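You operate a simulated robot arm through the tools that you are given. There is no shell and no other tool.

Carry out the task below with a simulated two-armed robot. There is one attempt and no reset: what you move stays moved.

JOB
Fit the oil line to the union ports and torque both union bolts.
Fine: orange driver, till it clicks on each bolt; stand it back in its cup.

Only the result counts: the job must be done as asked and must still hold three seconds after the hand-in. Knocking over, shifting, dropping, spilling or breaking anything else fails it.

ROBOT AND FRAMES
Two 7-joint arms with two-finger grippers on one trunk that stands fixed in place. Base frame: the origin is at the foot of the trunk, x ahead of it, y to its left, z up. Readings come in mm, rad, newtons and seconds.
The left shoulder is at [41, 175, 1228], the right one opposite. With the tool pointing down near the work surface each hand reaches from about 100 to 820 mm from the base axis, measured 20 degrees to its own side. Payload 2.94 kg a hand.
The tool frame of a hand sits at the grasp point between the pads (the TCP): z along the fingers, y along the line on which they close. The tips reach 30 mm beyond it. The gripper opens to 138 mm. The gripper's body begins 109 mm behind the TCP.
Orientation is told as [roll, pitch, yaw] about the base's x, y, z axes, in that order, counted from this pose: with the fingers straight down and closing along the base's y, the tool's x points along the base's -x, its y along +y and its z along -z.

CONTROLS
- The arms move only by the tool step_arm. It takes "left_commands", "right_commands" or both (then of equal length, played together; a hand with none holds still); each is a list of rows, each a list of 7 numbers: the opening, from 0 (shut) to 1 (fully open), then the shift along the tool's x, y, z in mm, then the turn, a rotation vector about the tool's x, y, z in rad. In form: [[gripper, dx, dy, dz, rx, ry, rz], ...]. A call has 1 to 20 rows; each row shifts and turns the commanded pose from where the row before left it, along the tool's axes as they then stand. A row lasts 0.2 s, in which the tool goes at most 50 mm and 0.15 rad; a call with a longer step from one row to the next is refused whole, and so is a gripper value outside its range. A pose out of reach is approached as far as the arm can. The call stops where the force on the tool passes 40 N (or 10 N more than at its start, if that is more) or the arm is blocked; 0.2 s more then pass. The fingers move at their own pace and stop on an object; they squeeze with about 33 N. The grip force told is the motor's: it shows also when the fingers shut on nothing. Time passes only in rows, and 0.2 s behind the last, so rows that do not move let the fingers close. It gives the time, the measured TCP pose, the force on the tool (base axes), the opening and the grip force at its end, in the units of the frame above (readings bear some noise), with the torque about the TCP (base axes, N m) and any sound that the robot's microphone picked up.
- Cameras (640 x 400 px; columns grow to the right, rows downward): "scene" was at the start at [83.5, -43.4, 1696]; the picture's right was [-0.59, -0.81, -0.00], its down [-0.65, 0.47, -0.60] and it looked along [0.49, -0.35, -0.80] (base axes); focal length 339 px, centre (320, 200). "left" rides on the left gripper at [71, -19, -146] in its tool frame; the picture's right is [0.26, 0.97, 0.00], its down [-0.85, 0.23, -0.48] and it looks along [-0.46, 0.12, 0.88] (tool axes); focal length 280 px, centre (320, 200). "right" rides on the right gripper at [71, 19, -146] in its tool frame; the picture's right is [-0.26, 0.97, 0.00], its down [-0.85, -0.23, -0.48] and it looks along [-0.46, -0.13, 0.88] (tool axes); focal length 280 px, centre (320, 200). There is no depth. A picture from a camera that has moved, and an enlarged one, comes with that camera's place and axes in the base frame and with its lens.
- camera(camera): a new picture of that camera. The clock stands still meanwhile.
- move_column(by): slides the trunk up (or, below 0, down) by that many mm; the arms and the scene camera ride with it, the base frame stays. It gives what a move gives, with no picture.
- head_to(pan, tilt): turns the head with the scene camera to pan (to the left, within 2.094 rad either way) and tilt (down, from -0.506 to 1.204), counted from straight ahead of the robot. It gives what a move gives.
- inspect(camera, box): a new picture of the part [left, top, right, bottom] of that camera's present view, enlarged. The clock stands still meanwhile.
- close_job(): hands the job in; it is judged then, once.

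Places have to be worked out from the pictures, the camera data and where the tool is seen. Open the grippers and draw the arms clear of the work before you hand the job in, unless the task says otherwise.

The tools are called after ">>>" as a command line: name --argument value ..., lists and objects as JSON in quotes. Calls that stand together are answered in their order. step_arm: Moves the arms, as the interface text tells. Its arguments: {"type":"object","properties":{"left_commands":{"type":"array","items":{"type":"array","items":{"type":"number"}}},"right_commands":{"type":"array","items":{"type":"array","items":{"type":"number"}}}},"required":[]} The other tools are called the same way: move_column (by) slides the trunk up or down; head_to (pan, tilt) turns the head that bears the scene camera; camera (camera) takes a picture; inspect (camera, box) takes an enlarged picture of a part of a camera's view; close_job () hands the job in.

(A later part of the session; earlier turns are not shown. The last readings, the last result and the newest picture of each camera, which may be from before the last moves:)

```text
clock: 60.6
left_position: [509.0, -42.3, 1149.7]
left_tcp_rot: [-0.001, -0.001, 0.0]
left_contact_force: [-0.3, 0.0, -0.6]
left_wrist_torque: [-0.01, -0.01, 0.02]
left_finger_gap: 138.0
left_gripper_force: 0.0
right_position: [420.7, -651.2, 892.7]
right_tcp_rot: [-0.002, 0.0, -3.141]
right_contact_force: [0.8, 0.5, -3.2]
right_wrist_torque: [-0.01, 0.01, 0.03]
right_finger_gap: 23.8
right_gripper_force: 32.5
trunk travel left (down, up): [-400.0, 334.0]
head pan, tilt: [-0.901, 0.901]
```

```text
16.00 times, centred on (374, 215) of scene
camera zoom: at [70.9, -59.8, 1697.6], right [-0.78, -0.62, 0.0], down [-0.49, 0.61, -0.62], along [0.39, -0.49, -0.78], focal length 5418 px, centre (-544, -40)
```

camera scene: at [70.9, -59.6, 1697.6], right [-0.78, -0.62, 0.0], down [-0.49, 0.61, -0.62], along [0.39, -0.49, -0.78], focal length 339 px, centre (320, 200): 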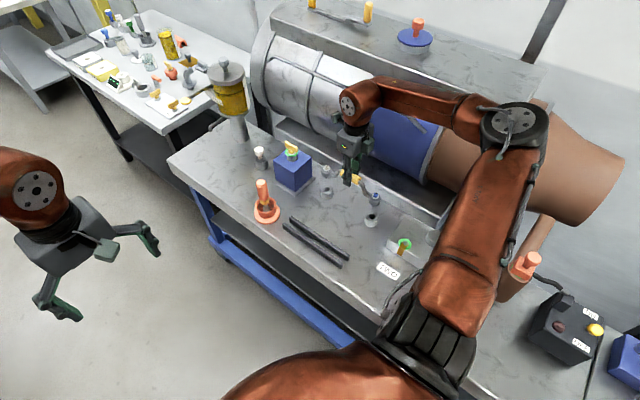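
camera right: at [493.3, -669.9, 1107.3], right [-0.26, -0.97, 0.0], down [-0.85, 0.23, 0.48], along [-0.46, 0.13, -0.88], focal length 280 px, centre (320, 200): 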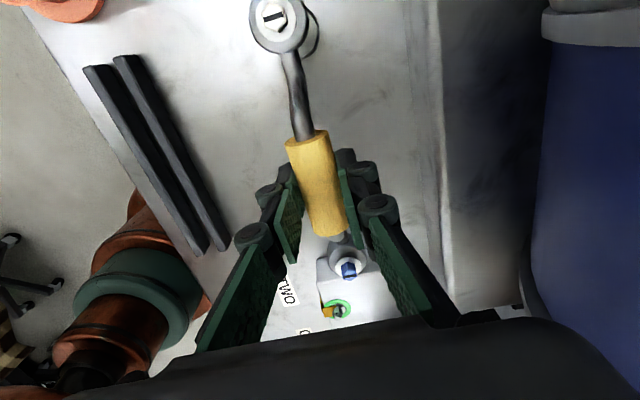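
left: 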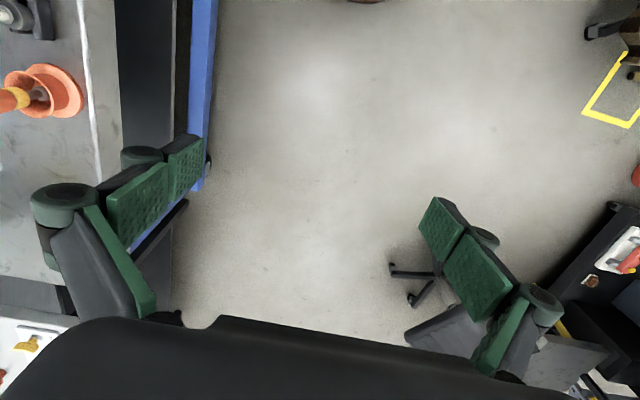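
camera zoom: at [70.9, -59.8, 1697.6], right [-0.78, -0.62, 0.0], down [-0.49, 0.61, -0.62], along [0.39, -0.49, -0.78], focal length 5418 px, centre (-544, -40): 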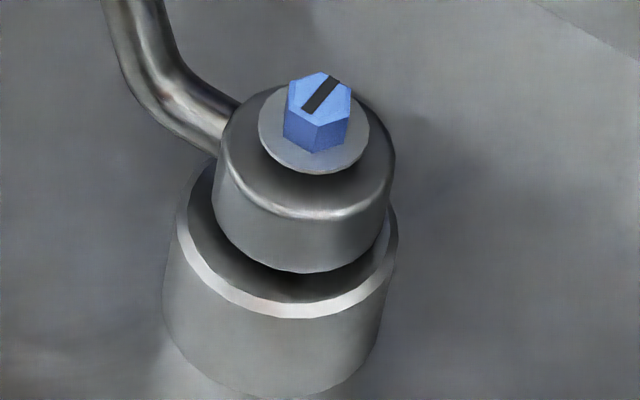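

In free air the eyes are now about 1 mm off toward (-x,-y). I trim by (+0.8,+0.9) and look again.

>>> step_arm --right_commands '[[0, 0.8, -0.9, 0, 0, 0, 0], [0, 0, 0, 0, 0, 0, 0], [0, 0, 0, 0, 0, 0, 0]]'

>>> inspect --camera "right" --box '[230, 0, 350, 80]'

>>> inspect --camera "scene" --box '[324, 184, 340, 196]'

>>> inspect --camera "scene" --box '[366, 208, 382, 222]'

```text
clock: 61.4
left_position: [509.6, -41.4, 1149.4]
left_tcp_rot: [-0.002, 0.0, 0.0]
left_contact_force: [-0.2, -0.8, 0.9]
left_wrist_torque: [0.04, 0.02, -0.01]
left_finger_gap: 137.7
left_gripper_force: 0.0
right_position: [419.5, -651.2, 892.2]
right_tcp_rot: [0.0, -0.002, -3.14]
right_contact_force: [-0.5, -0.4, -3.1]
right_wrist_torque: [-0.01, 0.01, 0.04]
right_finger_gap: 23.9
right_gripper_force: 33.1
trunk travel left (down, up): [-400.0, 334.0]
head pan, tilt: [-0.901, 0.901]
```

```text
5.00 times, centred on (290, 40) of right
camera zoom: at [491.1, -670.3, 1037.9], right [-0.26, -0.97, 0.0], down [-0.85, 0.23, 0.48], along [-0.46, 0.13, -0.88], focal length 1402 px, centre (470, 1000)
```

zoom: 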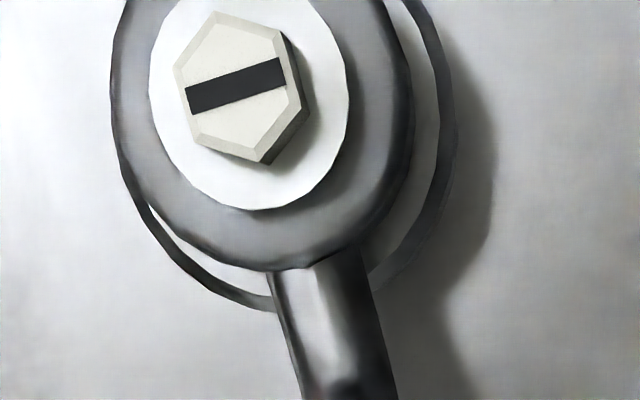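

```text
16.00 times, centred on (332, 190) of scene
camera zoom: at [70.9, -59.8, 1697.6], right [-0.78, -0.62, 0.0], down [-0.49, 0.61, -0.62], along [0.39, -0.49, -0.78], focal length 5418 px, centre (128, 360)
```

zoom: 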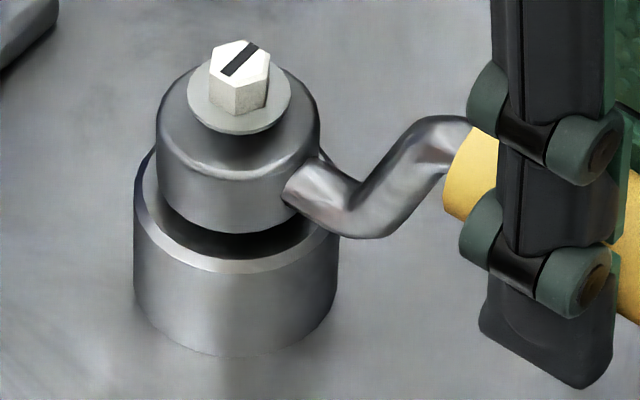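

```text
16.00 times, centred on (374, 215) of scene
camera zoom: at [70.9, -59.8, 1697.6], right [-0.78, -0.62, 0.0], down [-0.49, 0.61, -0.62], along [0.39, -0.49, -0.78], focal length 5418 px, centre (-544, -40)
```

zoom: 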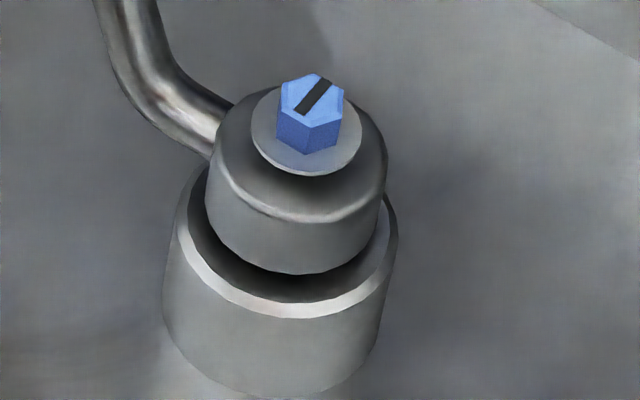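

Both eyes are centred now in the scene view. I lower in small steps to contact.

>>> step_arm --right_commands '[[0, 0, 0, 2, 0, 0, 0], [0, 0, 0, 1, 0, 0, 0], [0, 0, 0, 1, 0, 0, 0], [0, 0, 0, 1, 0, 0, 0], [0, 0, 0, 0, 0, 0, 0]]'

>>> inspect --camera "scene" --box '[324, 184, 340, 196]'

>>> inspect --camera "scene" --box '[366, 208, 382, 222]'

```text
clock: 62.6
left_position: [508.5, -39.5, 1149.5]
left_tcp_rot: [0.0, -0.002, 0.001]
left_contact_force: [0.9, 0.9, -0.3]
left_wrist_torque: [0.0, -0.01, 0.01]
left_finger_gap: 138.4
left_gripper_force: 0.1
right_position: [419.9, -649.9, 887.1]
right_tcp_rot: [-0.002, 0.001, -3.14]
right_contact_force: [-1.0, -0.3, 0.9]
right_wrist_torque: [0.0, 0.08, 0.0]
right_finger_gap: 24.1
right_gripper_force: 32.9
trunk travel left (down, up): [-400.0, 334.0]
head pan, tilt: [-0.901, 0.901]
```

```text
16.00 times, centred on (332, 190) of scene
camera zoom: at [70.5, -59.4, 1697.7], right [-0.78, -0.62, 0.0], down [-0.49, 0.61, -0.62], along [0.39, -0.49, -0.78], focal length 5418 px, centre (128, 360)
```

zoom: 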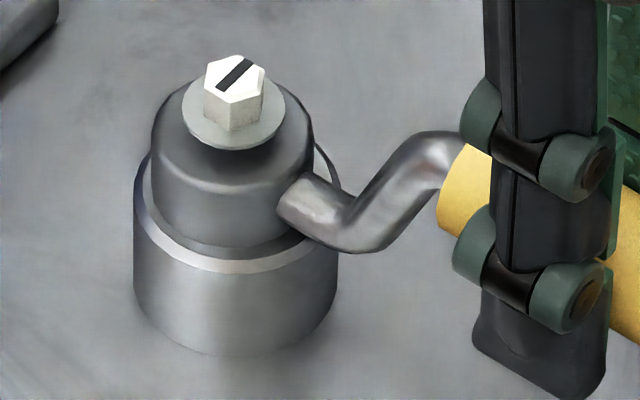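

```text
16.00 times, centred on (374, 215) of scene
camera zoom: at [70.5, -59.4, 1697.7], right [-0.78, -0.62, 0.0], down [-0.49, 0.61, -0.62], along [0.39, -0.49, -0.78], focal length 5418 px, centre (-544, -40)
```

zoom: 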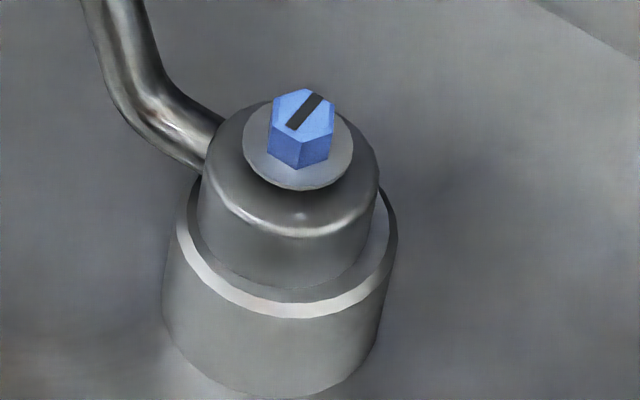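

Contact with light force; a small 0.8 mm offset appeared. I nudge (-0.5,-0.4) and press 0.7 mm more, then check.

>>> step_arm --right_commands '[[0, -0.5, 0.4, 0, 0, 0, 0], [0, 0, 0, 0.7, 0, 0, 0], [0, 0, 0, 0, 0, 0, 0]]'

>>> inspect --camera "scene" --box '[324, 184, 340, 196]'

>>> inspect --camera "scene" --box '[366, 208, 382, 222]'

>>> inspect --camera "right" --box '[230, 0, 350, 80]'

```text
clock: 63.4
left_position: [508.9, -40.0, 1149.8]
left_tcp_rot: [0.0, 0.0, 0.0]
left_contact_force: [1.0, -0.3, -0.6]
left_wrist_torque: [0.0, 0.01, -0.02]
left_finger_gap: 138.1
left_gripper_force: 0.1
right_position: [420.7, -649.6, 887.8]
right_tcp_rot: [0.0, 0.004, -3.139]
right_contact_force: [2.1, -0.9, 5.3]
right_wrist_torque: [0.06, 0.0, 0.06]
right_finger_gap: 23.8
right_gripper_force: 32.2
trunk travel left (down, up): [-400.0, 334.0]
head pan, tilt: [-0.901, 0.901]
```

```text
16.00 times, centred on (332, 190) of scene
camera zoom: at [70.4, -58.8, 1697.8], right [-0.78, -0.62, 0.0], down [-0.49, 0.61, -0.62], along [0.39, -0.49, -0.78], focal length 5418 px, centre (128, 360)
```

zoom: 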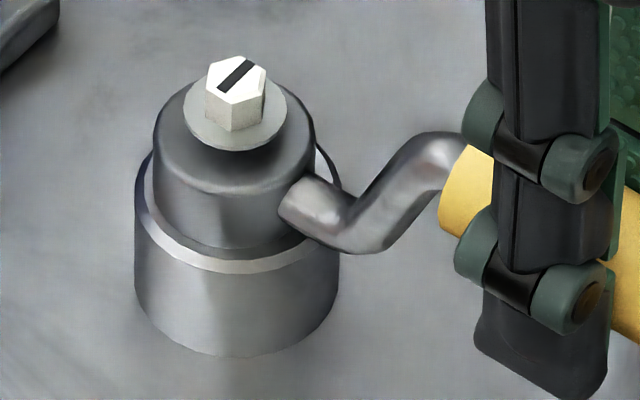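

```text
16.00 times, centred on (374, 215) of scene
camera zoom: at [70.4, -58.8, 1697.8], right [-0.78, -0.62, 0.0], down [-0.49, 0.61, -0.62], along [0.39, -0.49, -0.78], focal length 5418 px, centre (-544, -40)
```

zoom: 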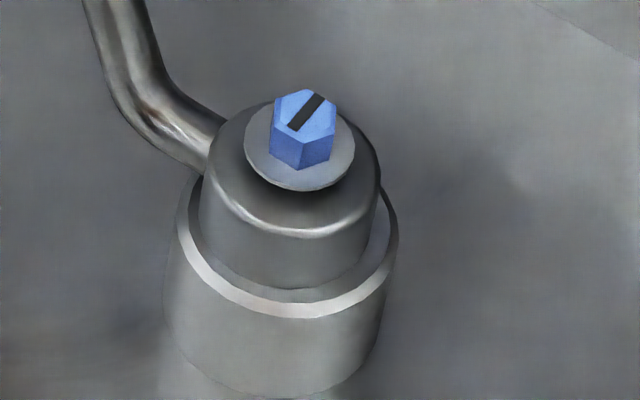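

```text
5.00 times, centred on (290, 40) of right
camera zoom: at [491.3, -669.3, 1033.4], right [-0.26, -0.97, 0.0], down [-0.85, 0.23, 0.47], along [-0.46, 0.12, -0.88], focal length 1402 px, centre (470, 1000)
```

zoom: 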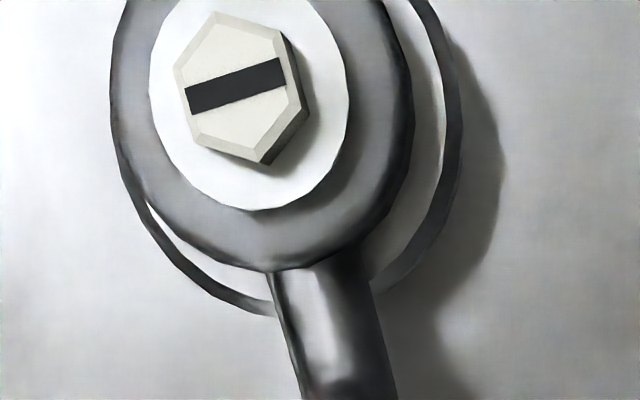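

Both eyes sit flush on the ports within about a millimetre. I release the sleeve and check that the line stays.

>>> step_arm --right_commands '[[0.2, 0, 0, 0, 0, 0, 0], [0.3, 0, 0, 0, 0, 0, 0], [0.5, 0, 0, 0, 0, 0, 0], [0.5, 0, 0, 0, 0, 0, 0], [0.5, 0, 0, 0, 0, 0, 0]]'

>>> inspect --camera "scene" --box '[324, 184, 340, 196]'

>>> inspect --camera "scene" --box '[366, 208, 382, 222]'

>>> camera --camera "right"

```text
clock: 64.6
left_position: [508.3, -42.7, 1149.8]
left_tcp_rot: [0.0, 0.0, 0.0]
left_contact_force: [0.0, 0.2, 0.0]
left_wrist_torque: [0.0, 0.02, 0.01]
left_finger_gap: 138.0
left_gripper_force: 0.1
right_position: [419.1, -650.2, 887.3]
right_tcp_rot: [0.0, 0.003, -3.14]
right_contact_force: [0.0, -0.7, -0.8]
right_wrist_torque: [-0.01, 0.01, -0.01]
right_finger_gap: 69.3
right_gripper_force: 0.1
trunk travel left (down, up): [-400.0, 334.0]
head pan, tilt: [-0.901, 0.901]
```

```text
16.00 times, centred on (332, 190) of scene
camera zoom: at [70.6, -59.4, 1697.7], right [-0.78, -0.62, 0.0], down [-0.49, 0.61, -0.62], along [0.39, -0.49, -0.78], focal length 5418 px, centre (128, 360)
```

zoom: 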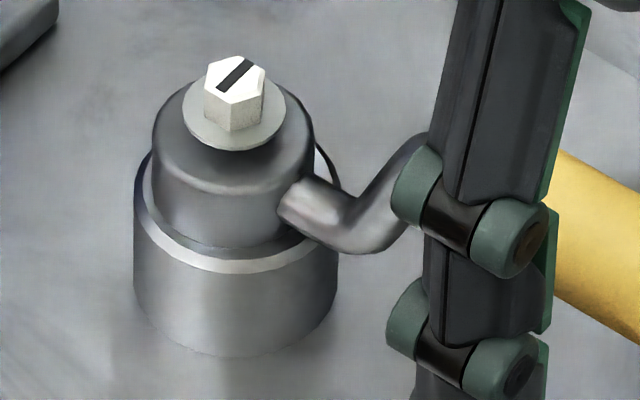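

```text
16.00 times, centred on (374, 215) of scene
camera zoom: at [70.6, -59.4, 1697.7], right [-0.78, -0.62, 0.0], down [-0.49, 0.61, -0.62], along [0.39, -0.49, -0.78], focal length 5418 px, centre (-544, -40)
```

zoom: 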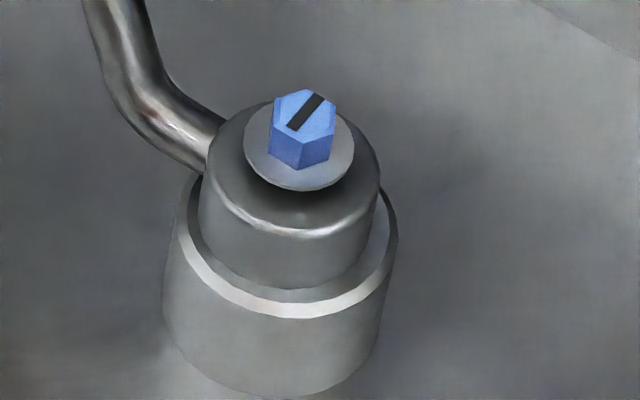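

```text
taken
camera right: at [490.9, -669.6, 1032.2], right [-0.26, -0.97, 0.0], down [-0.85, 0.23, 0.48], along [-0.46, 0.13, -0.88], focal length 280 px, centre (320, 200)
```

right: 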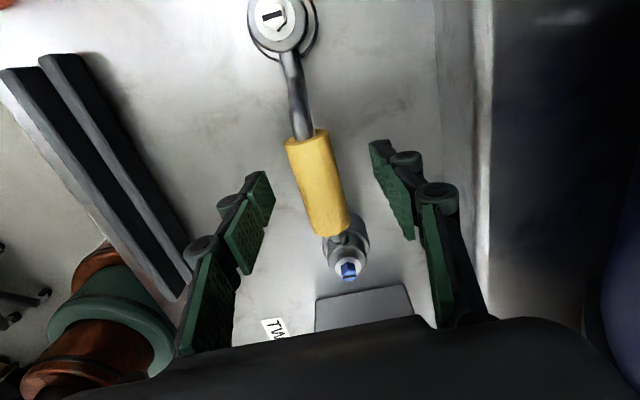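

The line stays fitted. I raise the hand clear and, in free air, test how far the wrist can turn further clockwise (needed for torquing).

>>> step_arm --right_commands '[[0.5, 0, 0, -20, 0, 0, 0], [0.5, 0, 0, -30, 0, 0, 0], [0.5, 0, 0, -35, 0, 0, 0], [0.5, 0, 0, -35, 0, 0, 0], [0.5, 0, 0, 0, 0, 0, 0.14], [0.5, 0, 0, 0, 0, 0, 0.14], [0.5, 0, 0, 0, 0, 0, 0.14], [0.5, 0, 0, 0, 0, 0, 0.14], [0.5, 0, 0, 0, 0, 0, 0.14], [0.5, 0, 0, 0, 0, 0, 0.14], [0.5, 0, 0, 0, 0, 0, 0.14], [0.5, 0, 0, 0, 0, 0, 0.14], [0.5, 0, 0, 0, 0, 0, 0.14], [0.5, 0, 0, 0, 0, 0, 0.14], [0.5, 0, 0, 0, 0, 0, 0.14], [0.5, 0, 0, 0, 0, 0, 0.14], [0.5, 0, 0, 0, 0, 0, 0.14], [0.5, 0, 0, 0, 0, 0, 0.14], [0.5, 0, 0, 0, 0, 0, 0.14], [0.5, 0, 0, 0, 0, 0, 0]]'

>>> camera --camera "scene"

```text
clock: 68.8
left_position: [508.7, -40.8, 1149.2]
left_tcp_rot: [0.0, 0.0, 0.001]
left_contact_force: [-0.6, 0.1, -0.5]
left_wrist_torque: [-0.03, 0.01, 0.0]
left_finger_gap: 137.9
left_gripper_force: 0.1
right_position: [419.8, -651.1, 1006.5]
right_tcp_rot: [0.0, -0.001, 1.044]
right_contact_force: [0.2, 0.6, 0.1]
right_wrist_torque: [-0.02, 0.0, 0.01]
right_finger_gap: 69.2
right_gripper_force: 0.1
trunk travel left (down, up): [-400.0, 334.0]
head pan, tilt: [-0.901, 0.901]
```

```text
taken
camera scene: at [70.6, -59.4, 1697.7], right [-0.78, -0.62, 0.0], down [-0.49, 0.61, -0.62], along [0.39, -0.49, -0.78], focal length 339 px, centre (320, 200)
```

scene: 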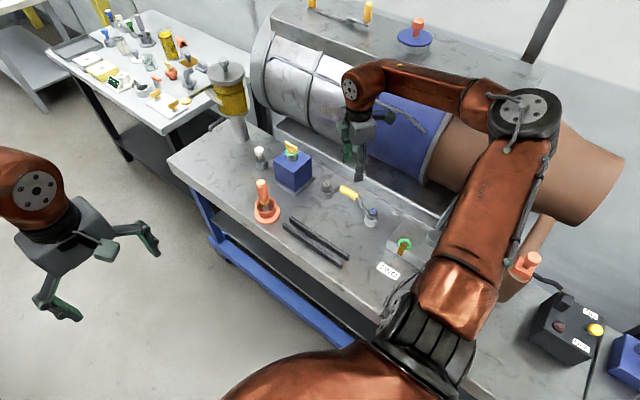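

At least 5 rad of clockwise turning range is available (yaw -0.3 to below -5.2). Now I unwind the wrist to about yaw -0.4 for picking up the driver.

>>> step_arm --right_commands '[[0.5, 0, 0, 0, 0, 0, -0.15], [0.5, 0, 0, 0, 0, 0, -0.15], [0.5, 0, 0, 0, 0, 0, -0.15], [0.5, 0, 0, 0, 0, 0, -0.15], [0.5, 0, 0, 0, 0, 0, -0.15], [0.5, 0, 0, 0, 0, 0, -0.15], [0.5, 0, 0, 0, 0, 0, -0.15], [0.5, 0, 0, 0, 0, 0, -0.15], [0.5, 0, 0, 0, 0, 0, -0.15], [0.5, 0, 0, 0, 0, 0, -0.15], [0.5, 0, 0, 0, 0, 0, -0.15], [0.5, 0, 0, 0, 0, 0, -0.15], [0.5, 0, 0, 0, 0, 0, -0.15], [0.5, 0, 0, 0, 0, 0, -0.15], [0.5, 0, 0, 0, 0, 0, -0.15], [0.5, 0, 0, 0, 0, 0, -0.15], [0.5, 0, 0, 0, 0, 0, -0.15], [0.5, 0, 0, 0, 0, 0, -0.15], [0.5, 0, 0, 0, 0, 0, -0.15], [0.5, 0, 0, 0, 0, 0, -0.15]]'

>>> step_arm --right_commands '[[0.5, 0, 0, 0, 0, 0, -0.15], [0.5, 0, 0, 0, 0, 0, -0.15], [0.5, 0, 0, 0, 0, 0, -0.15], [0.5, 0, 0, 0, 0, 0, -0.15], [0.5, 0, 0, 0, 0, 0, -0.15], [0.5, 0, 0, 0, 0, 0, -0.15], [0.5, 0, 0, 0, 0, 0, -0.15], [0.5, 0, 0, 0, 0, 0, -0.15], [0.5, 0, 0, 0, 0, 0, -0.15], [0.5, 0, 0, 0, 0, 0, -0.15], [0.5, 0, 0, 0, 0, 0, -0.15], [0.5, 0, 0, 0, 0, 0, -0.15], [0.5, 0, 0, 0, 0, 0, 0]]'

>>> camera --camera "right"

```text
clock: 73.0
left_position: [508.9, -40.9, 1149.5]
left_tcp_rot: [0.002, -0.001, 0.0]
left_contact_force: [0.3, -0.1, -0.9]
left_wrist_torque: [0.03, 0.0, 0.02]
left_finger_gap: 138.2
left_gripper_force: 0.1
right_position: [420.2, -649.4, 1006.6]
right_tcp_rot: [0.0, 0.001, -2.239]
right_contact_force: [-0.4, 0.4, 0.0]
right_wrist_torque: [-0.03, 0.01, 0.01]
right_finger_gap: 69.0
right_gripper_force: 0.1
trunk travel left (down, up): [-400.0, 334.0]
head pan, tilt: [-0.901, 0.901]
```

```text
clock: 75.8
left_position: [510.0, -41.4, 1148.9]
left_tcp_rot: [0.0, 0.0, -0.001]
left_contact_force: [0.3, -0.1, 0.7]
left_wrist_torque: [0.04, 0.0, 0.03]
left_finger_gap: 138.1
left_gripper_force: 0.1
right_position: [419.1, -649.8, 1006.2]
right_tcp_rot: [0.002, 0.0, -0.441]
right_contact_force: [-0.1, 0.5, -0.5]
right_wrist_torque: [0.01, 0.03, -0.01]
right_finger_gap: 68.8
right_gripper_force: 0.0
trunk travel left (down, up): [-400.0, 334.0]
head pan, tilt: [-0.901, 0.901]
```

```text
taken
camera right: at [363.6, -603.0, 1152.6], right [0.65, 0.76, 0.0], down [0.67, -0.57, 0.48], along [0.36, -0.31, -0.88], focal length 280 px, centre (320, 200)
```

right: 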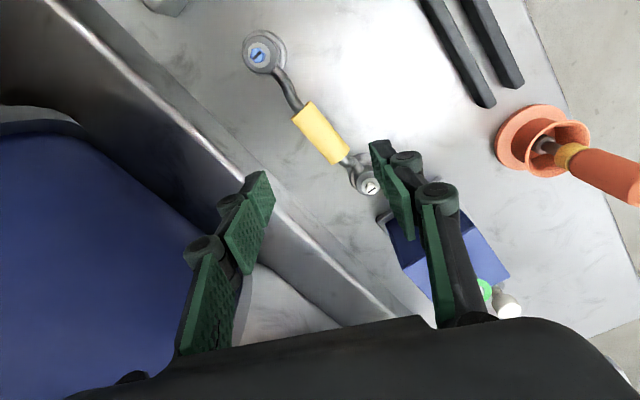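

Now I carry the open hand over toward the driver, stopping short and high (z≈1030) to measure it.

>>> step_arm --right_commands '[[0.5, 0, 0, -24, 0, 0, 0], [0.5, -1.8, 39.5, 0, 0, 0, 0], [0.5, -1.8, 39.5, 0, 0, 0, 0], [0.5, -1.8, 39.5, 0, 0, 0, 0], [0.5, -1.8, 39.5, 0, 0, 0, 0], [0.5, -1.8, 39.5, 0, 0, 0, 0], [0.5, -1.8, 39.5, 0, 0, 0, 0], [0.5, 0, 0, 0, 0, 0, 0]]'

>>> camera --camera "right"

>>> camera --camera "scene"

```text
clock: 77.6
left_position: [508.0, -41.1, 1150.3]
left_tcp_rot: [0.003, -0.001, 0.0]
left_contact_force: [0.1, -1.1, -0.2]
left_wrist_torque: [0.0, 0.0, 0.0]
left_finger_gap: 138.2
left_gripper_force: 0.1
right_position: [529.3, -441.9, 1031.6]
right_tcp_rot: [0.001, -0.001, -0.443]
right_contact_force: [0.1, 0.1, -0.1]
right_wrist_torque: [0.06, -0.01, 0.03]
right_finger_gap: 68.8
right_gripper_force: 0.1
trunk travel left (down, up): [-400.0, 334.0]
head pan, tilt: [-0.901, 0.901]
```

```text
taken
camera right: at [473.4, -394.9, 1177.0], right [0.65, 0.76, 0.0], down [0.67, -0.57, 0.48], along [0.36, -0.31, -0.88], focal length 280 px, centre (320, 200)
```

right: 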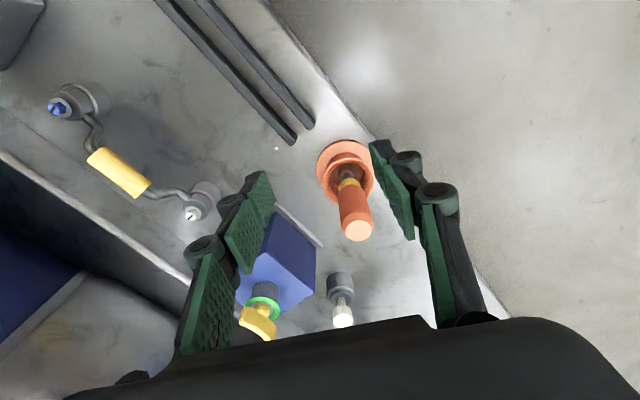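

```text
taken
camera scene: at [69.7, -60.0, 1697.7], right [-0.78, -0.62, 0.0], down [-0.49, 0.61, -0.62], along [0.39, -0.49, -0.78], focal length 339 px, centre (320, 200)
```

scene: 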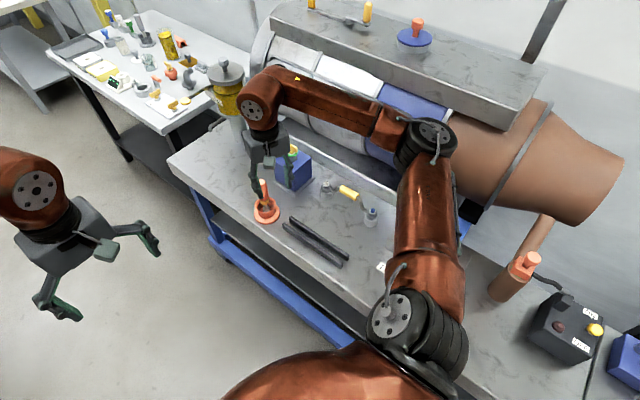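

I zoom on the driver to measure its axis and handle.

>>> inspect --camera "right" --box '[300, 130, 400, 250]'

>>> inspect --camera "scene" --box '[246, 170, 290, 230]'

```text
3.33 times, centred on (350, 190) of right
camera zoom: at [473.4, -394.9, 1177.0], right [0.65, 0.76, 0.0], down [0.67, -0.57, 0.48], along [0.36, -0.31, -0.88], focal length 935 px, centre (220, 233)
```

zoom: 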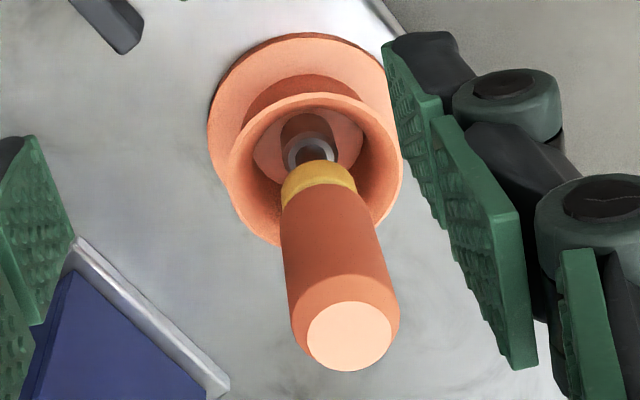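

```text
6.67 times, centred on (268, 200) of scene
camera zoom: at [69.7, -60.0, 1697.7], right [-0.78, -0.62, 0.0], down [-0.49, 0.61, -0.62], along [0.39, -0.49, -0.78], focal length 2258 px, centre (667, 200)
```

zoom: 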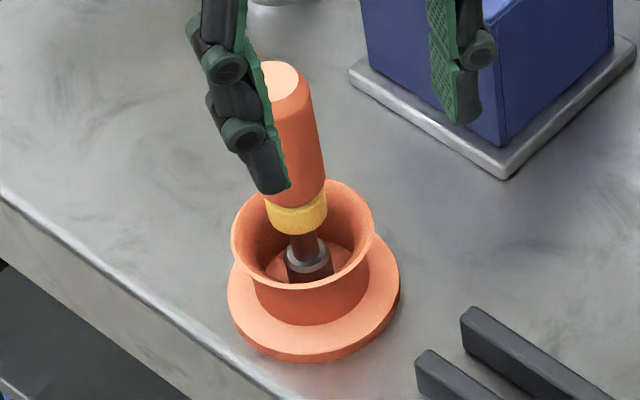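

The driver axis is at about (610,-464) with the handle top at z≈962. I move over it at this height and verify the centring.

>>> step_arm --right_commands '[[0.6, -41.2, 7.3, 0, 0, 0, 0], [0.6, -41.2, 7.3, 0, 0, 0, 0], [0.6, 0, 0, 0, 0, 0, 0], [0.6, 0, 0, 0, 0, 0, 0]]'

>>> camera --camera "right"

>>> inspect --camera "scene" --box '[236, 130, 310, 230]'

```text
clock: 78.6
left_position: [508.7, -41.0, 1149.7]
left_tcp_rot: [0.001, 0.0, 0.0]
left_contact_force: [0.4, 0.0, -0.2]
left_wrist_torque: [-0.01, -0.01, 0.01]
left_finger_gap: 138.2
left_gripper_force: 0.0
right_position: [611.2, -462.8, 1030.8]
right_tcp_rot: [0.001, 0.002, -0.439]
right_contact_force: [0.2, -0.8, 0.0]
right_wrist_torque: [0.0, 0.01, 0.01]
right_finger_gap: 82.7
right_gripper_force: 0.0
trunk travel left (down, up): [-400.0, 334.0]
head pan, tilt: [-0.901, 0.901]
```

```text
taken
camera right: at [556.0, -415.9, 1177.5], right [0.65, 0.76, 0.0], down [0.67, -0.57, 0.48], along [0.36, -0.31, -0.88], focal length 280 px, centre (320, 200)
```

right: 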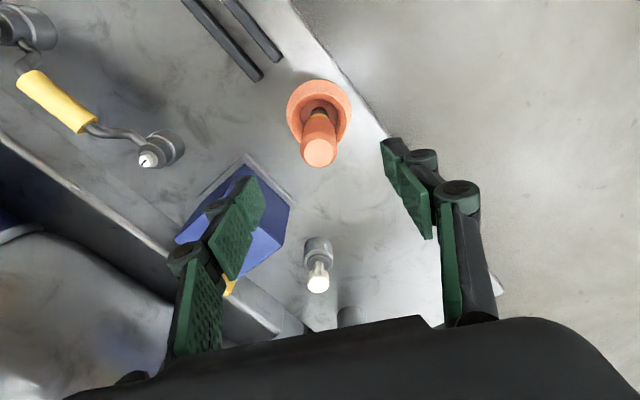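

```text
4.00 times, centred on (273, 180) of scene
camera zoom: at [71.4, -59.2, 1697.6], right [-0.78, -0.62, 0.0], down [-0.49, 0.61, -0.62], along [0.39, -0.49, -0.78], focal length 1354 px, centre (508, 280)
```

zoom: 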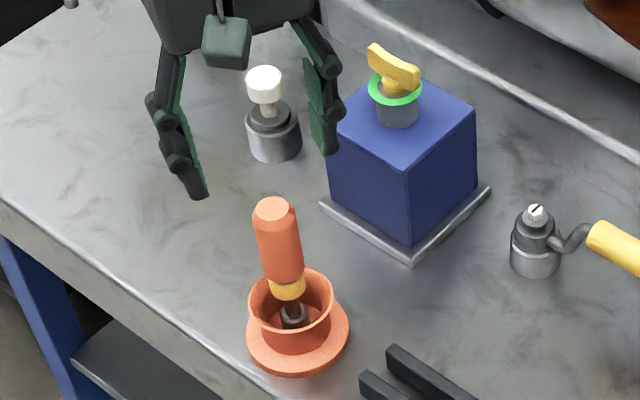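

Handle top projects exactly under the TCP. I descend to z≈925 and close on the handle.

>>> step_arm --right_commands '[[0.6, 0, 0, 30, 0, 0, 0], [0.6, 0, 0, 30, 0, 0, 0], [0.6, 0, 0, 26, 0, 0, 0], [0.6, 0, 0, 20, 0, 0, 0], [0.6, 0, 0, 0, 0, 0, 0]]'

>>> camera --camera "right"

>>> inspect --camera "scene" --box '[236, 150, 310, 230]'

```text
clock: 79.8
left_position: [510.0, -40.9, 1150.6]
left_tcp_rot: [0.0, 0.0, 0.001]
left_contact_force: [-0.4, -0.2, 0.3]
left_wrist_torque: [-0.02, -0.01, 0.01]
left_finger_gap: 137.8
left_gripper_force: 0.1
right_position: [610.2, -461.1, 924.8]
right_tcp_rot: [0.002, -0.002, -0.443]
right_contact_force: [-0.2, 0.2, -0.6]
right_wrist_torque: [0.02, -0.05, -0.01]
right_finger_gap: 82.7
right_gripper_force: 0.0
trunk travel left (down, up): [-400.0, 334.0]
head pan, tilt: [-0.901, 0.901]
```

```text
taken
camera right: at [554.9, -414.3, 1071.3], right [0.65, 0.76, 0.0], down [0.67, -0.57, 0.48], along [0.36, -0.31, -0.88], focal length 280 px, centre (320, 200)
```

right: 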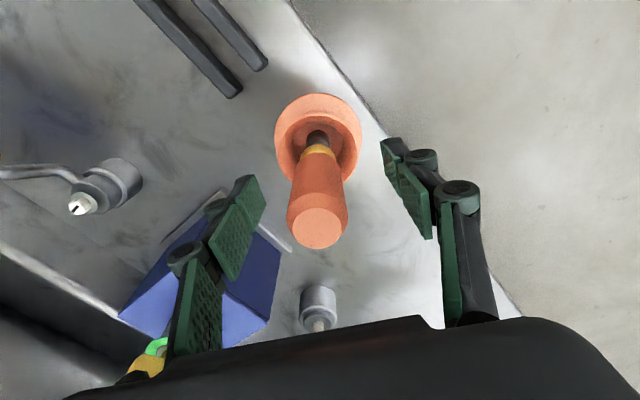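

```text
5.00 times, centred on (273, 190) of scene
camera zoom: at [70.4, -58.8, 1697.7], right [-0.78, -0.62, 0.0], down [-0.49, 0.61, -0.62], along [0.39, -0.49, -0.78], focal length 1693 px, centre (555, 250)
```

zoom: 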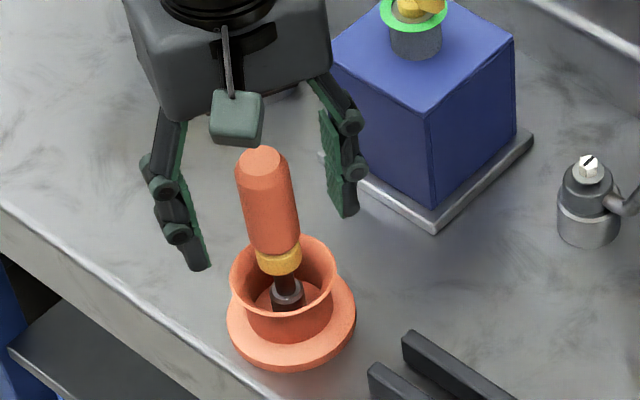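

The handle is centred between the pads. I close on it.

>>> step_arm --right_commands '[[0, 0, 0, 0, 0, 0, 0], [0, 0, 0, 0, 0, 0, 0], [0, 0, 0, 0, 0, 0, 0], [0, 0, 0, 0, 0, 0, 0], [0, 0, 0, 0, 0, 0, 0], [0, 0, 0, 0, 0, 0, 0]]'

>>> camera --camera "right"

>>> inspect --camera "scene" --box '[236, 150, 310, 230]'

```text
clock: 81.2
left_position: [508.2, -41.8, 1150.5]
left_tcp_rot: [0.0, -0.001, 0.001]
left_contact_force: [0.4, -1.0, 0.3]
left_wrist_torque: [-0.02, -0.01, 0.04]
left_finger_gap: 138.0
left_gripper_force: 0.1
right_position: [612.1, -461.2, 925.9]
right_tcp_rot: [0.001, 0.0, -0.443]
right_contact_force: [-0.3, -1.7, 0.6]
right_wrist_torque: [-0.13, 0.0, -0.04]
right_finger_gap: 30.3
right_gripper_force: 33.0
trunk travel left (down, up): [-400.0, 334.0]
head pan, tilt: [-0.901, 0.901]
```

```text
taken
camera right: at [554.9, -414.8, 1071.5], right [0.65, 0.76, 0.0], down [0.67, -0.57, 0.48], along [0.36, -0.31, -0.88], focal length 280 px, centre (320, 200)
```

right: 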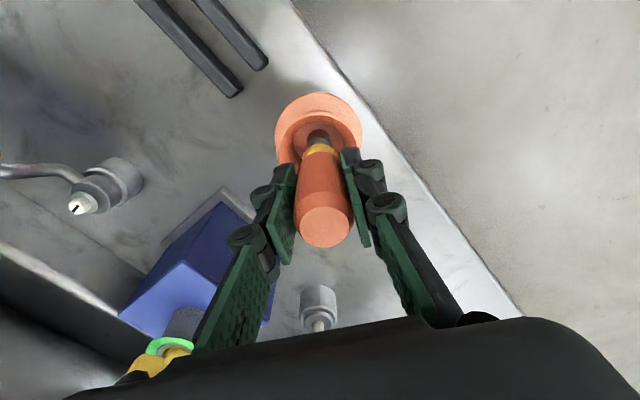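

```text
5.00 times, centred on (273, 190) of scene
camera zoom: at [70.6, -59.3, 1697.7], right [-0.78, -0.62, 0.0], down [-0.49, 0.61, -0.62], along [0.39, -0.49, -0.78], focal length 1693 px, centre (555, 250)
```

zoom: 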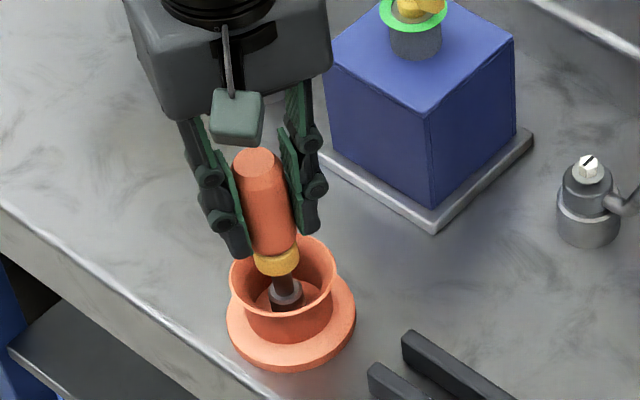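

Gripped at 30.3 mm. I lift the driver straight up out of the cup by 85 mm.

>>> step_arm --right_commands '[[0, 0, 0, -6, 0, 0, 0], [0, 0, 0, -12, 0, 0, 0], [0, 0, 0, -20, 0, 0, 0], [0, 0, 0, -25, 0, 0, 0], [0, 0, 0, -22, 0, 0, 0], [0, 0, 0, 0, 0, 0, 0]]'

>>> camera --camera "right"

>>> inspect --camera "scene" --box '[236, 130, 310, 230]'

```text
clock: 82.6
left_position: [510.0, -41.6, 1149.4]
left_tcp_rot: [0.001, 0.0, 0.0]
left_contact_force: [0.5, -0.3, -0.7]
left_wrist_torque: [0.0, 0.03, 0.0]
left_finger_gap: 137.9
left_gripper_force: 0.1
right_position: [612.4, -462.8, 1008.6]
right_tcp_rot: [0.001, 0.001, -0.445]
right_contact_force: [-0.3, -0.3, -3.9]
right_wrist_torque: [0.0, 0.01, 0.01]
right_finger_gap: 30.2
right_gripper_force: 32.9
trunk travel left (down, up): [-400.0, 334.0]
head pan, tilt: [-0.901, 0.901]
```

```text
taken
camera right: at [556.8, -416.0, 1156.5], right [0.65, 0.76, 0.0], down [0.67, -0.57, 0.48], along [0.36, -0.31, -0.88], focal length 280 px, centre (320, 200)
```

right: 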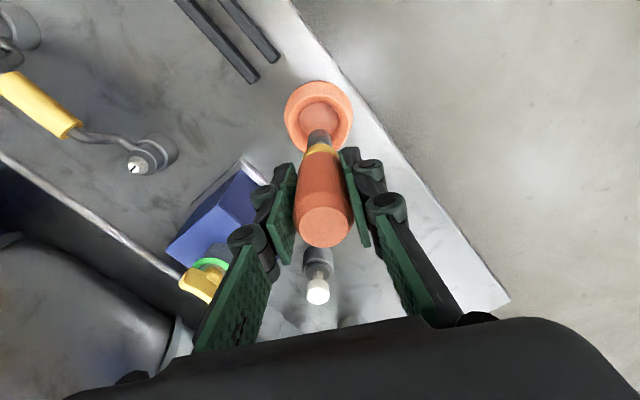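

```text
4.00 times, centred on (273, 180) of scene
camera zoom: at [71.2, -59.8, 1697.6], right [-0.78, -0.62, 0.0], down [-0.49, 0.61, -0.62], along [0.39, -0.49, -0.78], focal length 1354 px, centre (508, 280)
```

zoom: 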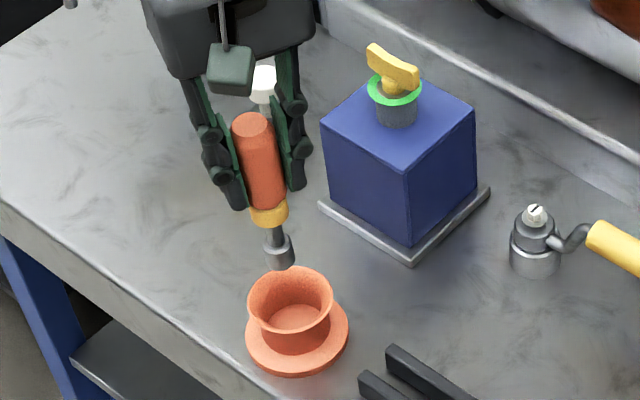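

The driver (with a steel socket) is out of the cup. I zoom in to measure the socket tip position relative to the hand.

>>> inspect --camera "right" --box '[280, 100, 370, 260]'

>>> inspect --camera "scene" --box '[255, 155, 285, 205]'

```text
2.50 times, centred on (325, 180) of right
camera zoom: at [556.8, -416.0, 1156.5], right [0.65, 0.76, 0.0], down [0.67, -0.57, 0.48], along [0.36, -0.31, -0.88], focal length 701 px, centre (308, 250)
```

zoom: 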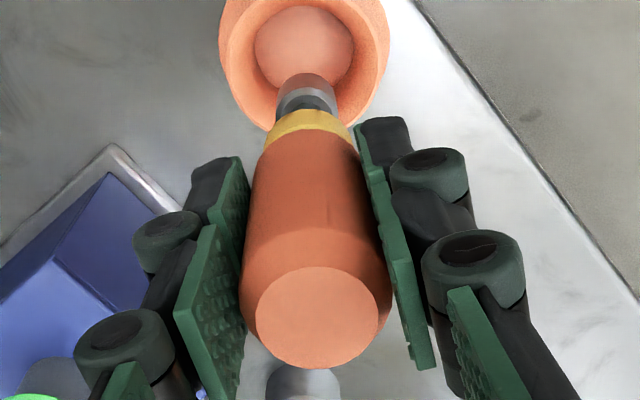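

```text
8.00 times, centred on (270, 180) of scene
camera zoom: at [71.2, -59.8, 1697.6], right [-0.78, -0.62, 0.0], down [-0.49, 0.61, -0.62], along [0.39, -0.49, -0.78], focal length 2709 px, centre (720, 360)
```

zoom: 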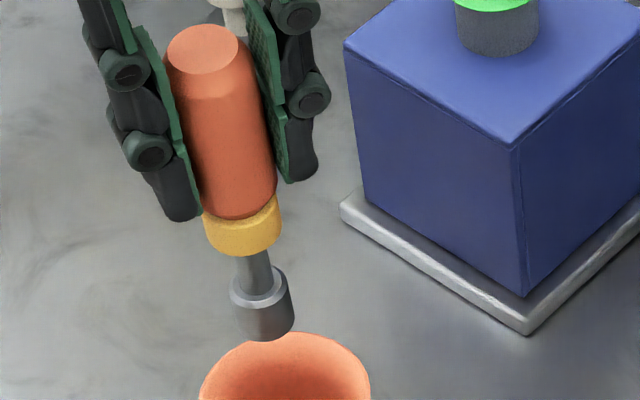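

The socket tip is about 100–112 mm below the TCP, nearly on axis. I move first in -x, then in -y to bring it above the white bolt at about (509.5,-650), keeping height.

>>> step_arm --right_commands '[[0, 30.7, -14.6, -3, 0, 0, 0], [0, 30.7, -14.6, 0, 0, 0, 0], [0, 30.7, -14.6, 0, 0, 0, 0], [0, -16, -33.8, 0, 0, 0, 0], [0, -16, -33.8, 0, 0, 0, 0], [0, -16, -33.8, 0, 0, 0, 0], [0, -16, -33.8, 0, 0, 0, 0], [0, -16, -33.8, 0, 0, 0, 0], [0, 0, 0, 0, 0, 0, 0]]'

>>> camera --camera "right"

>>> inspect --camera "scene" --box '[290, 120, 390, 240]'

```text
clock: 84.6
left_position: [509.9, -41.5, 1149.2]
left_tcp_rot: [-0.002, -0.001, 0.0]
left_contact_force: [-0.5, 1.2, 0.2]
left_wrist_torque: [0.0, 0.03, -0.01]
left_finger_gap: 137.7
left_gripper_force: 0.1
right_position: [508.7, -650.4, 1013.0]
right_tcp_rot: [0.001, 0.0, -0.442]
right_contact_force: [0.5, 0.7, -2.9]
right_wrist_torque: [-0.03, -0.02, -0.01]
right_finger_gap: 30.3
right_gripper_force: 32.7
trunk travel left (down, up): [-400.0, 334.0]
head pan, tilt: [-0.901, 0.901]
```

```text
taken
camera right: at [453.8, -602.8, 1158.6], right [0.65, 0.76, 0.0], down [0.67, -0.57, 0.48], along [0.36, -0.31, -0.88], focal length 280 px, centre (320, 200)
```

right: 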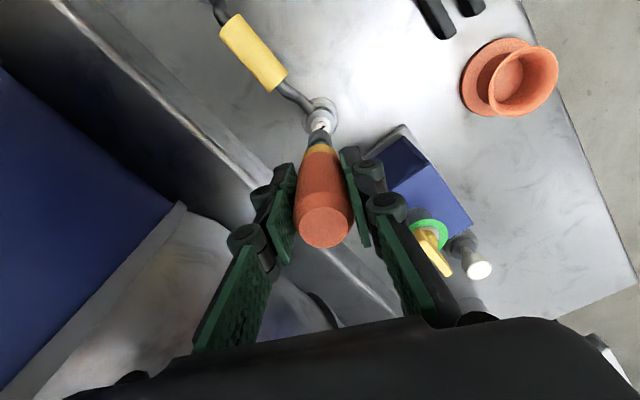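

```text
3.33 times, centred on (340, 180) of scene
camera zoom: at [71.0, -59.2, 1697.7], right [-0.78, -0.62, 0.0], down [-0.49, 0.61, -0.62], along [0.39, -0.49, -0.78], focal length 1129 px, centre (253, 267)
```

zoom: 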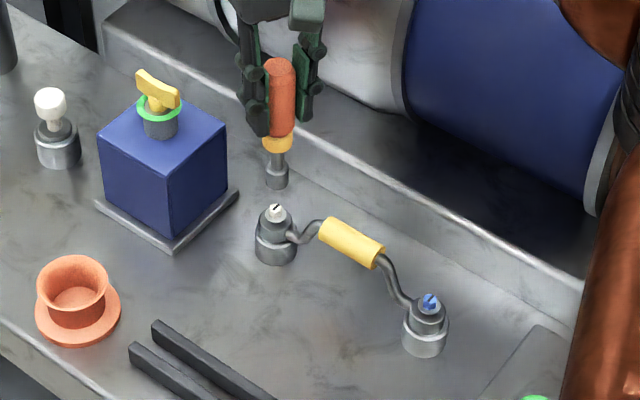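

The socket hangs above the white bolt. I zoom in to compare their axes.

>>> inspect --camera "scene" --box '[320, 140, 346, 200]'

>>> inspect --camera "right" --box '[290, 80, 350, 160]'

```text
6.67 times, centred on (333, 170) of scene
camera zoom: at [71.0, -59.2, 1697.7], right [-0.78, -0.62, 0.0], down [-0.49, 0.61, -0.62], along [0.39, -0.49, -0.78], focal length 2258 px, centre (233, 400)
```

zoom: 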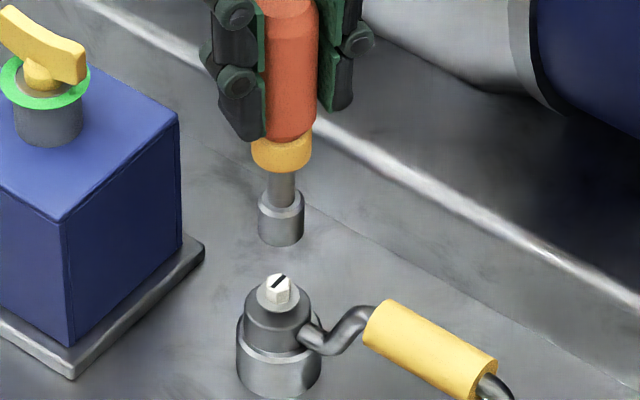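

```text
5.00 times, centred on (320, 120) of right
camera zoom: at [453.8, -602.8, 1158.6], right [0.65, 0.76, 0.0], down [0.67, -0.57, 0.48], along [0.36, -0.31, -0.88], focal length 1402 px, centre (320, 600)
```

zoom: 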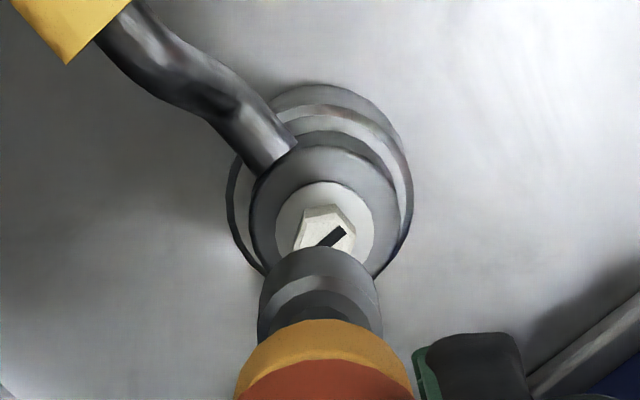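

Alignment looks within a millimetre or so laterally. I shift by (+0.7,+0.3) and lower 25 mm to compare at close range.

>>> step_arm --right_commands '[[0, -0.5, 0.6, 12, 0, 0, 0], [0, 0, 0, 13, 0, 0, 0], [0, 0, 0, 0, 0, 0, 0]]'

>>> inspect --camera "scene" --box '[322, 160, 346, 200]'

>>> inspect --camera "right" --box '[290, 80, 350, 160]'

```text
clock: 85.4
left_position: [509.2, -41.2, 1149.6]
left_tcp_rot: [0.0, 0.0, 0.0]
left_contact_force: [0.1, -0.8, -0.4]
left_wrist_torque: [0.01, -0.01, 0.0]
left_finger_gap: 138.1
left_gripper_force: 0.1
right_position: [510.6, -649.0, 988.0]
right_tcp_rot: [0.003, -0.002, -0.442]
right_contact_force: [-0.3, 1.0, -2.4]
right_wrist_torque: [-0.01, 0.03, 0.02]
right_finger_gap: 30.3
right_gripper_force: 33.3
trunk travel left (down, up): [-400.0, 334.0]
head pan, tilt: [-0.901, 0.901]
```

```text
10.00 times, centred on (334, 180) of scene
camera zoom: at [70.9, -59.6, 1697.7], right [-0.78, -0.62, 0.0], down [-0.49, 0.61, -0.62], along [0.39, -0.49, -0.78], focal length 3386 px, centre (180, 400)
```

zoom: 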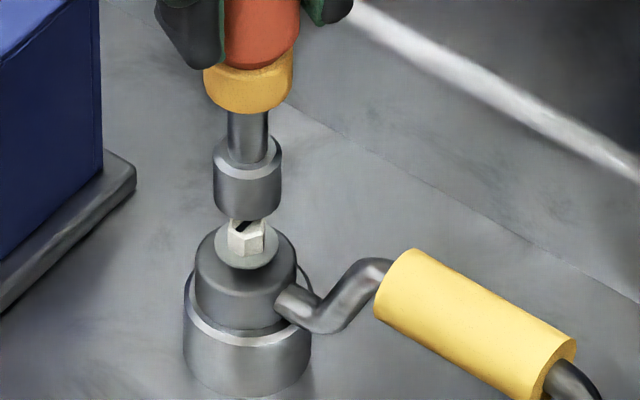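

```text
5.00 times, centred on (320, 120) of right
camera zoom: at [455.0, -603.2, 1133.6], right [0.65, 0.76, 0.0], down [0.67, -0.57, 0.48], along [0.36, -0.31, -0.88], focal length 1402 px, centre (320, 600)
```

zoom: 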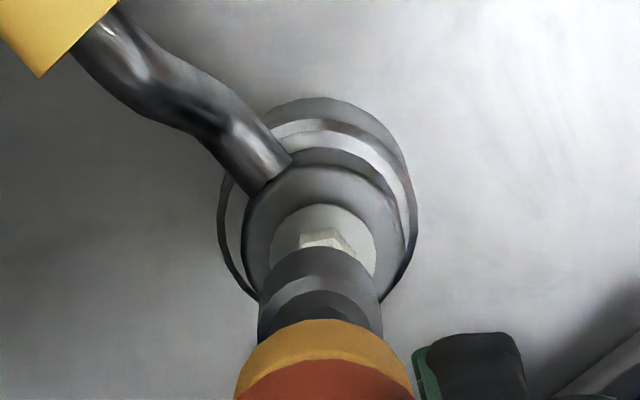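

Scene view shows good lateral alignment, but a possible tilt of the driver in depth remains unclear. I roll the left hand so its camera sees the bolt from the +y side as a second viewpoint.

>>> step_arm --left_commands '[[1, 0, 0, 0, 0.15, 0, 0], [1, 0, 0, 0, 0.15, 0, 0], [1, 0, 0, 0, 0.15, 0, 0], [1, 0, 0, 0, 0.15, 0, 0], [1, 0, 0, 0, 0.15, 0, 0], [1, 0, 0, 0, 0.15, 0, 0], [1, 0, 0, 0, 0.15, 0, 0], [1, 0, 0, 0, 0, 0, 0]]'

>>> camera --camera "left"

```text
clock: 87.2
left_position: [508.3, -41.9, 1149.9]
left_tcp_rot: [-1.052, -0.001, 0.0]
left_contact_force: [0.4, 0.3, -0.5]
left_wrist_torque: [0.01, 0.01, 0.03]
left_finger_gap: 138.0
left_gripper_force: 0.1
right_position: [509.7, -650.4, 988.9]
right_tcp_rot: [0.001, 0.0, -0.442]
right_contact_force: [0.3, 0.4, -2.4]
right_wrist_torque: [0.03, 0.02, 0.01]
right_finger_gap: 30.2
right_gripper_force: 33.3
trunk travel left (down, up): [-400.0, 334.0]
head pan, tilt: [-0.901, 0.901]
```

```text
taken
camera left: at [436.9, 74.8, 1239.8], right [-0.26, 0.48, -0.84], down [0.85, 0.53, 0.04], along [0.46, -0.7, -0.55], focal length 280 px, centre (320, 200)
```

left: 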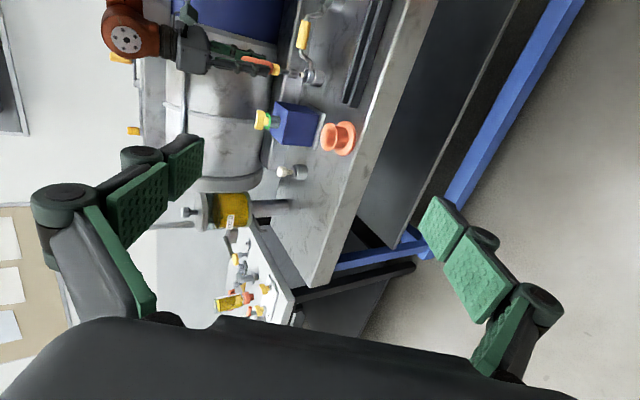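

The left camera sees the driver and bolt from the side (picture rotated). I zoom in there.

>>> inspect --camera "left" --box '[200, 40, 340, 110]'

>>> inspect --camera "left" --box '[255, 55, 325, 95]'

```text
4.57 times, centred on (270, 75) of left
camera zoom: at [436.9, 74.8, 1239.8], right [-0.26, 0.48, -0.84], down [0.85, 0.53, 0.04], along [0.46, -0.7, -0.55], focal length 1282 px, centre (549, 771)
```

zoom: 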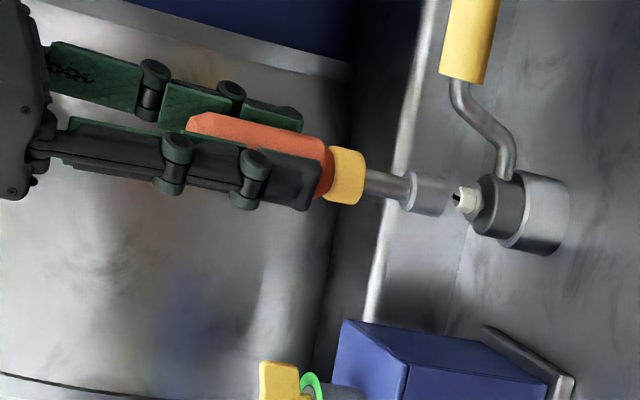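

```text
9.14 times, centred on (290, 75) of left
camera zoom: at [436.9, 74.8, 1239.8], right [-0.26, 0.48, -0.84], down [0.85, 0.53, 0.04], along [0.46, -0.7, -0.55], focal length 2564 px, centre (594, 1343)
```

zoom: 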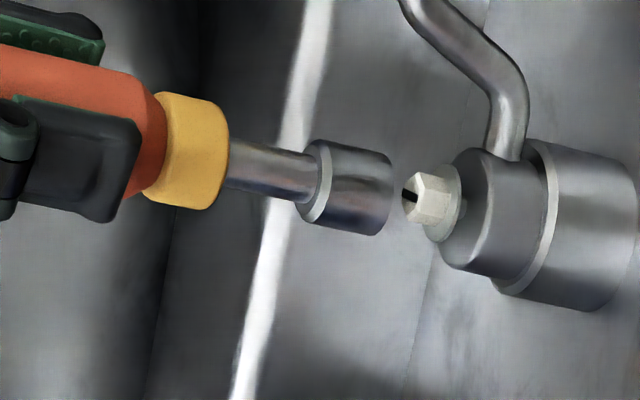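

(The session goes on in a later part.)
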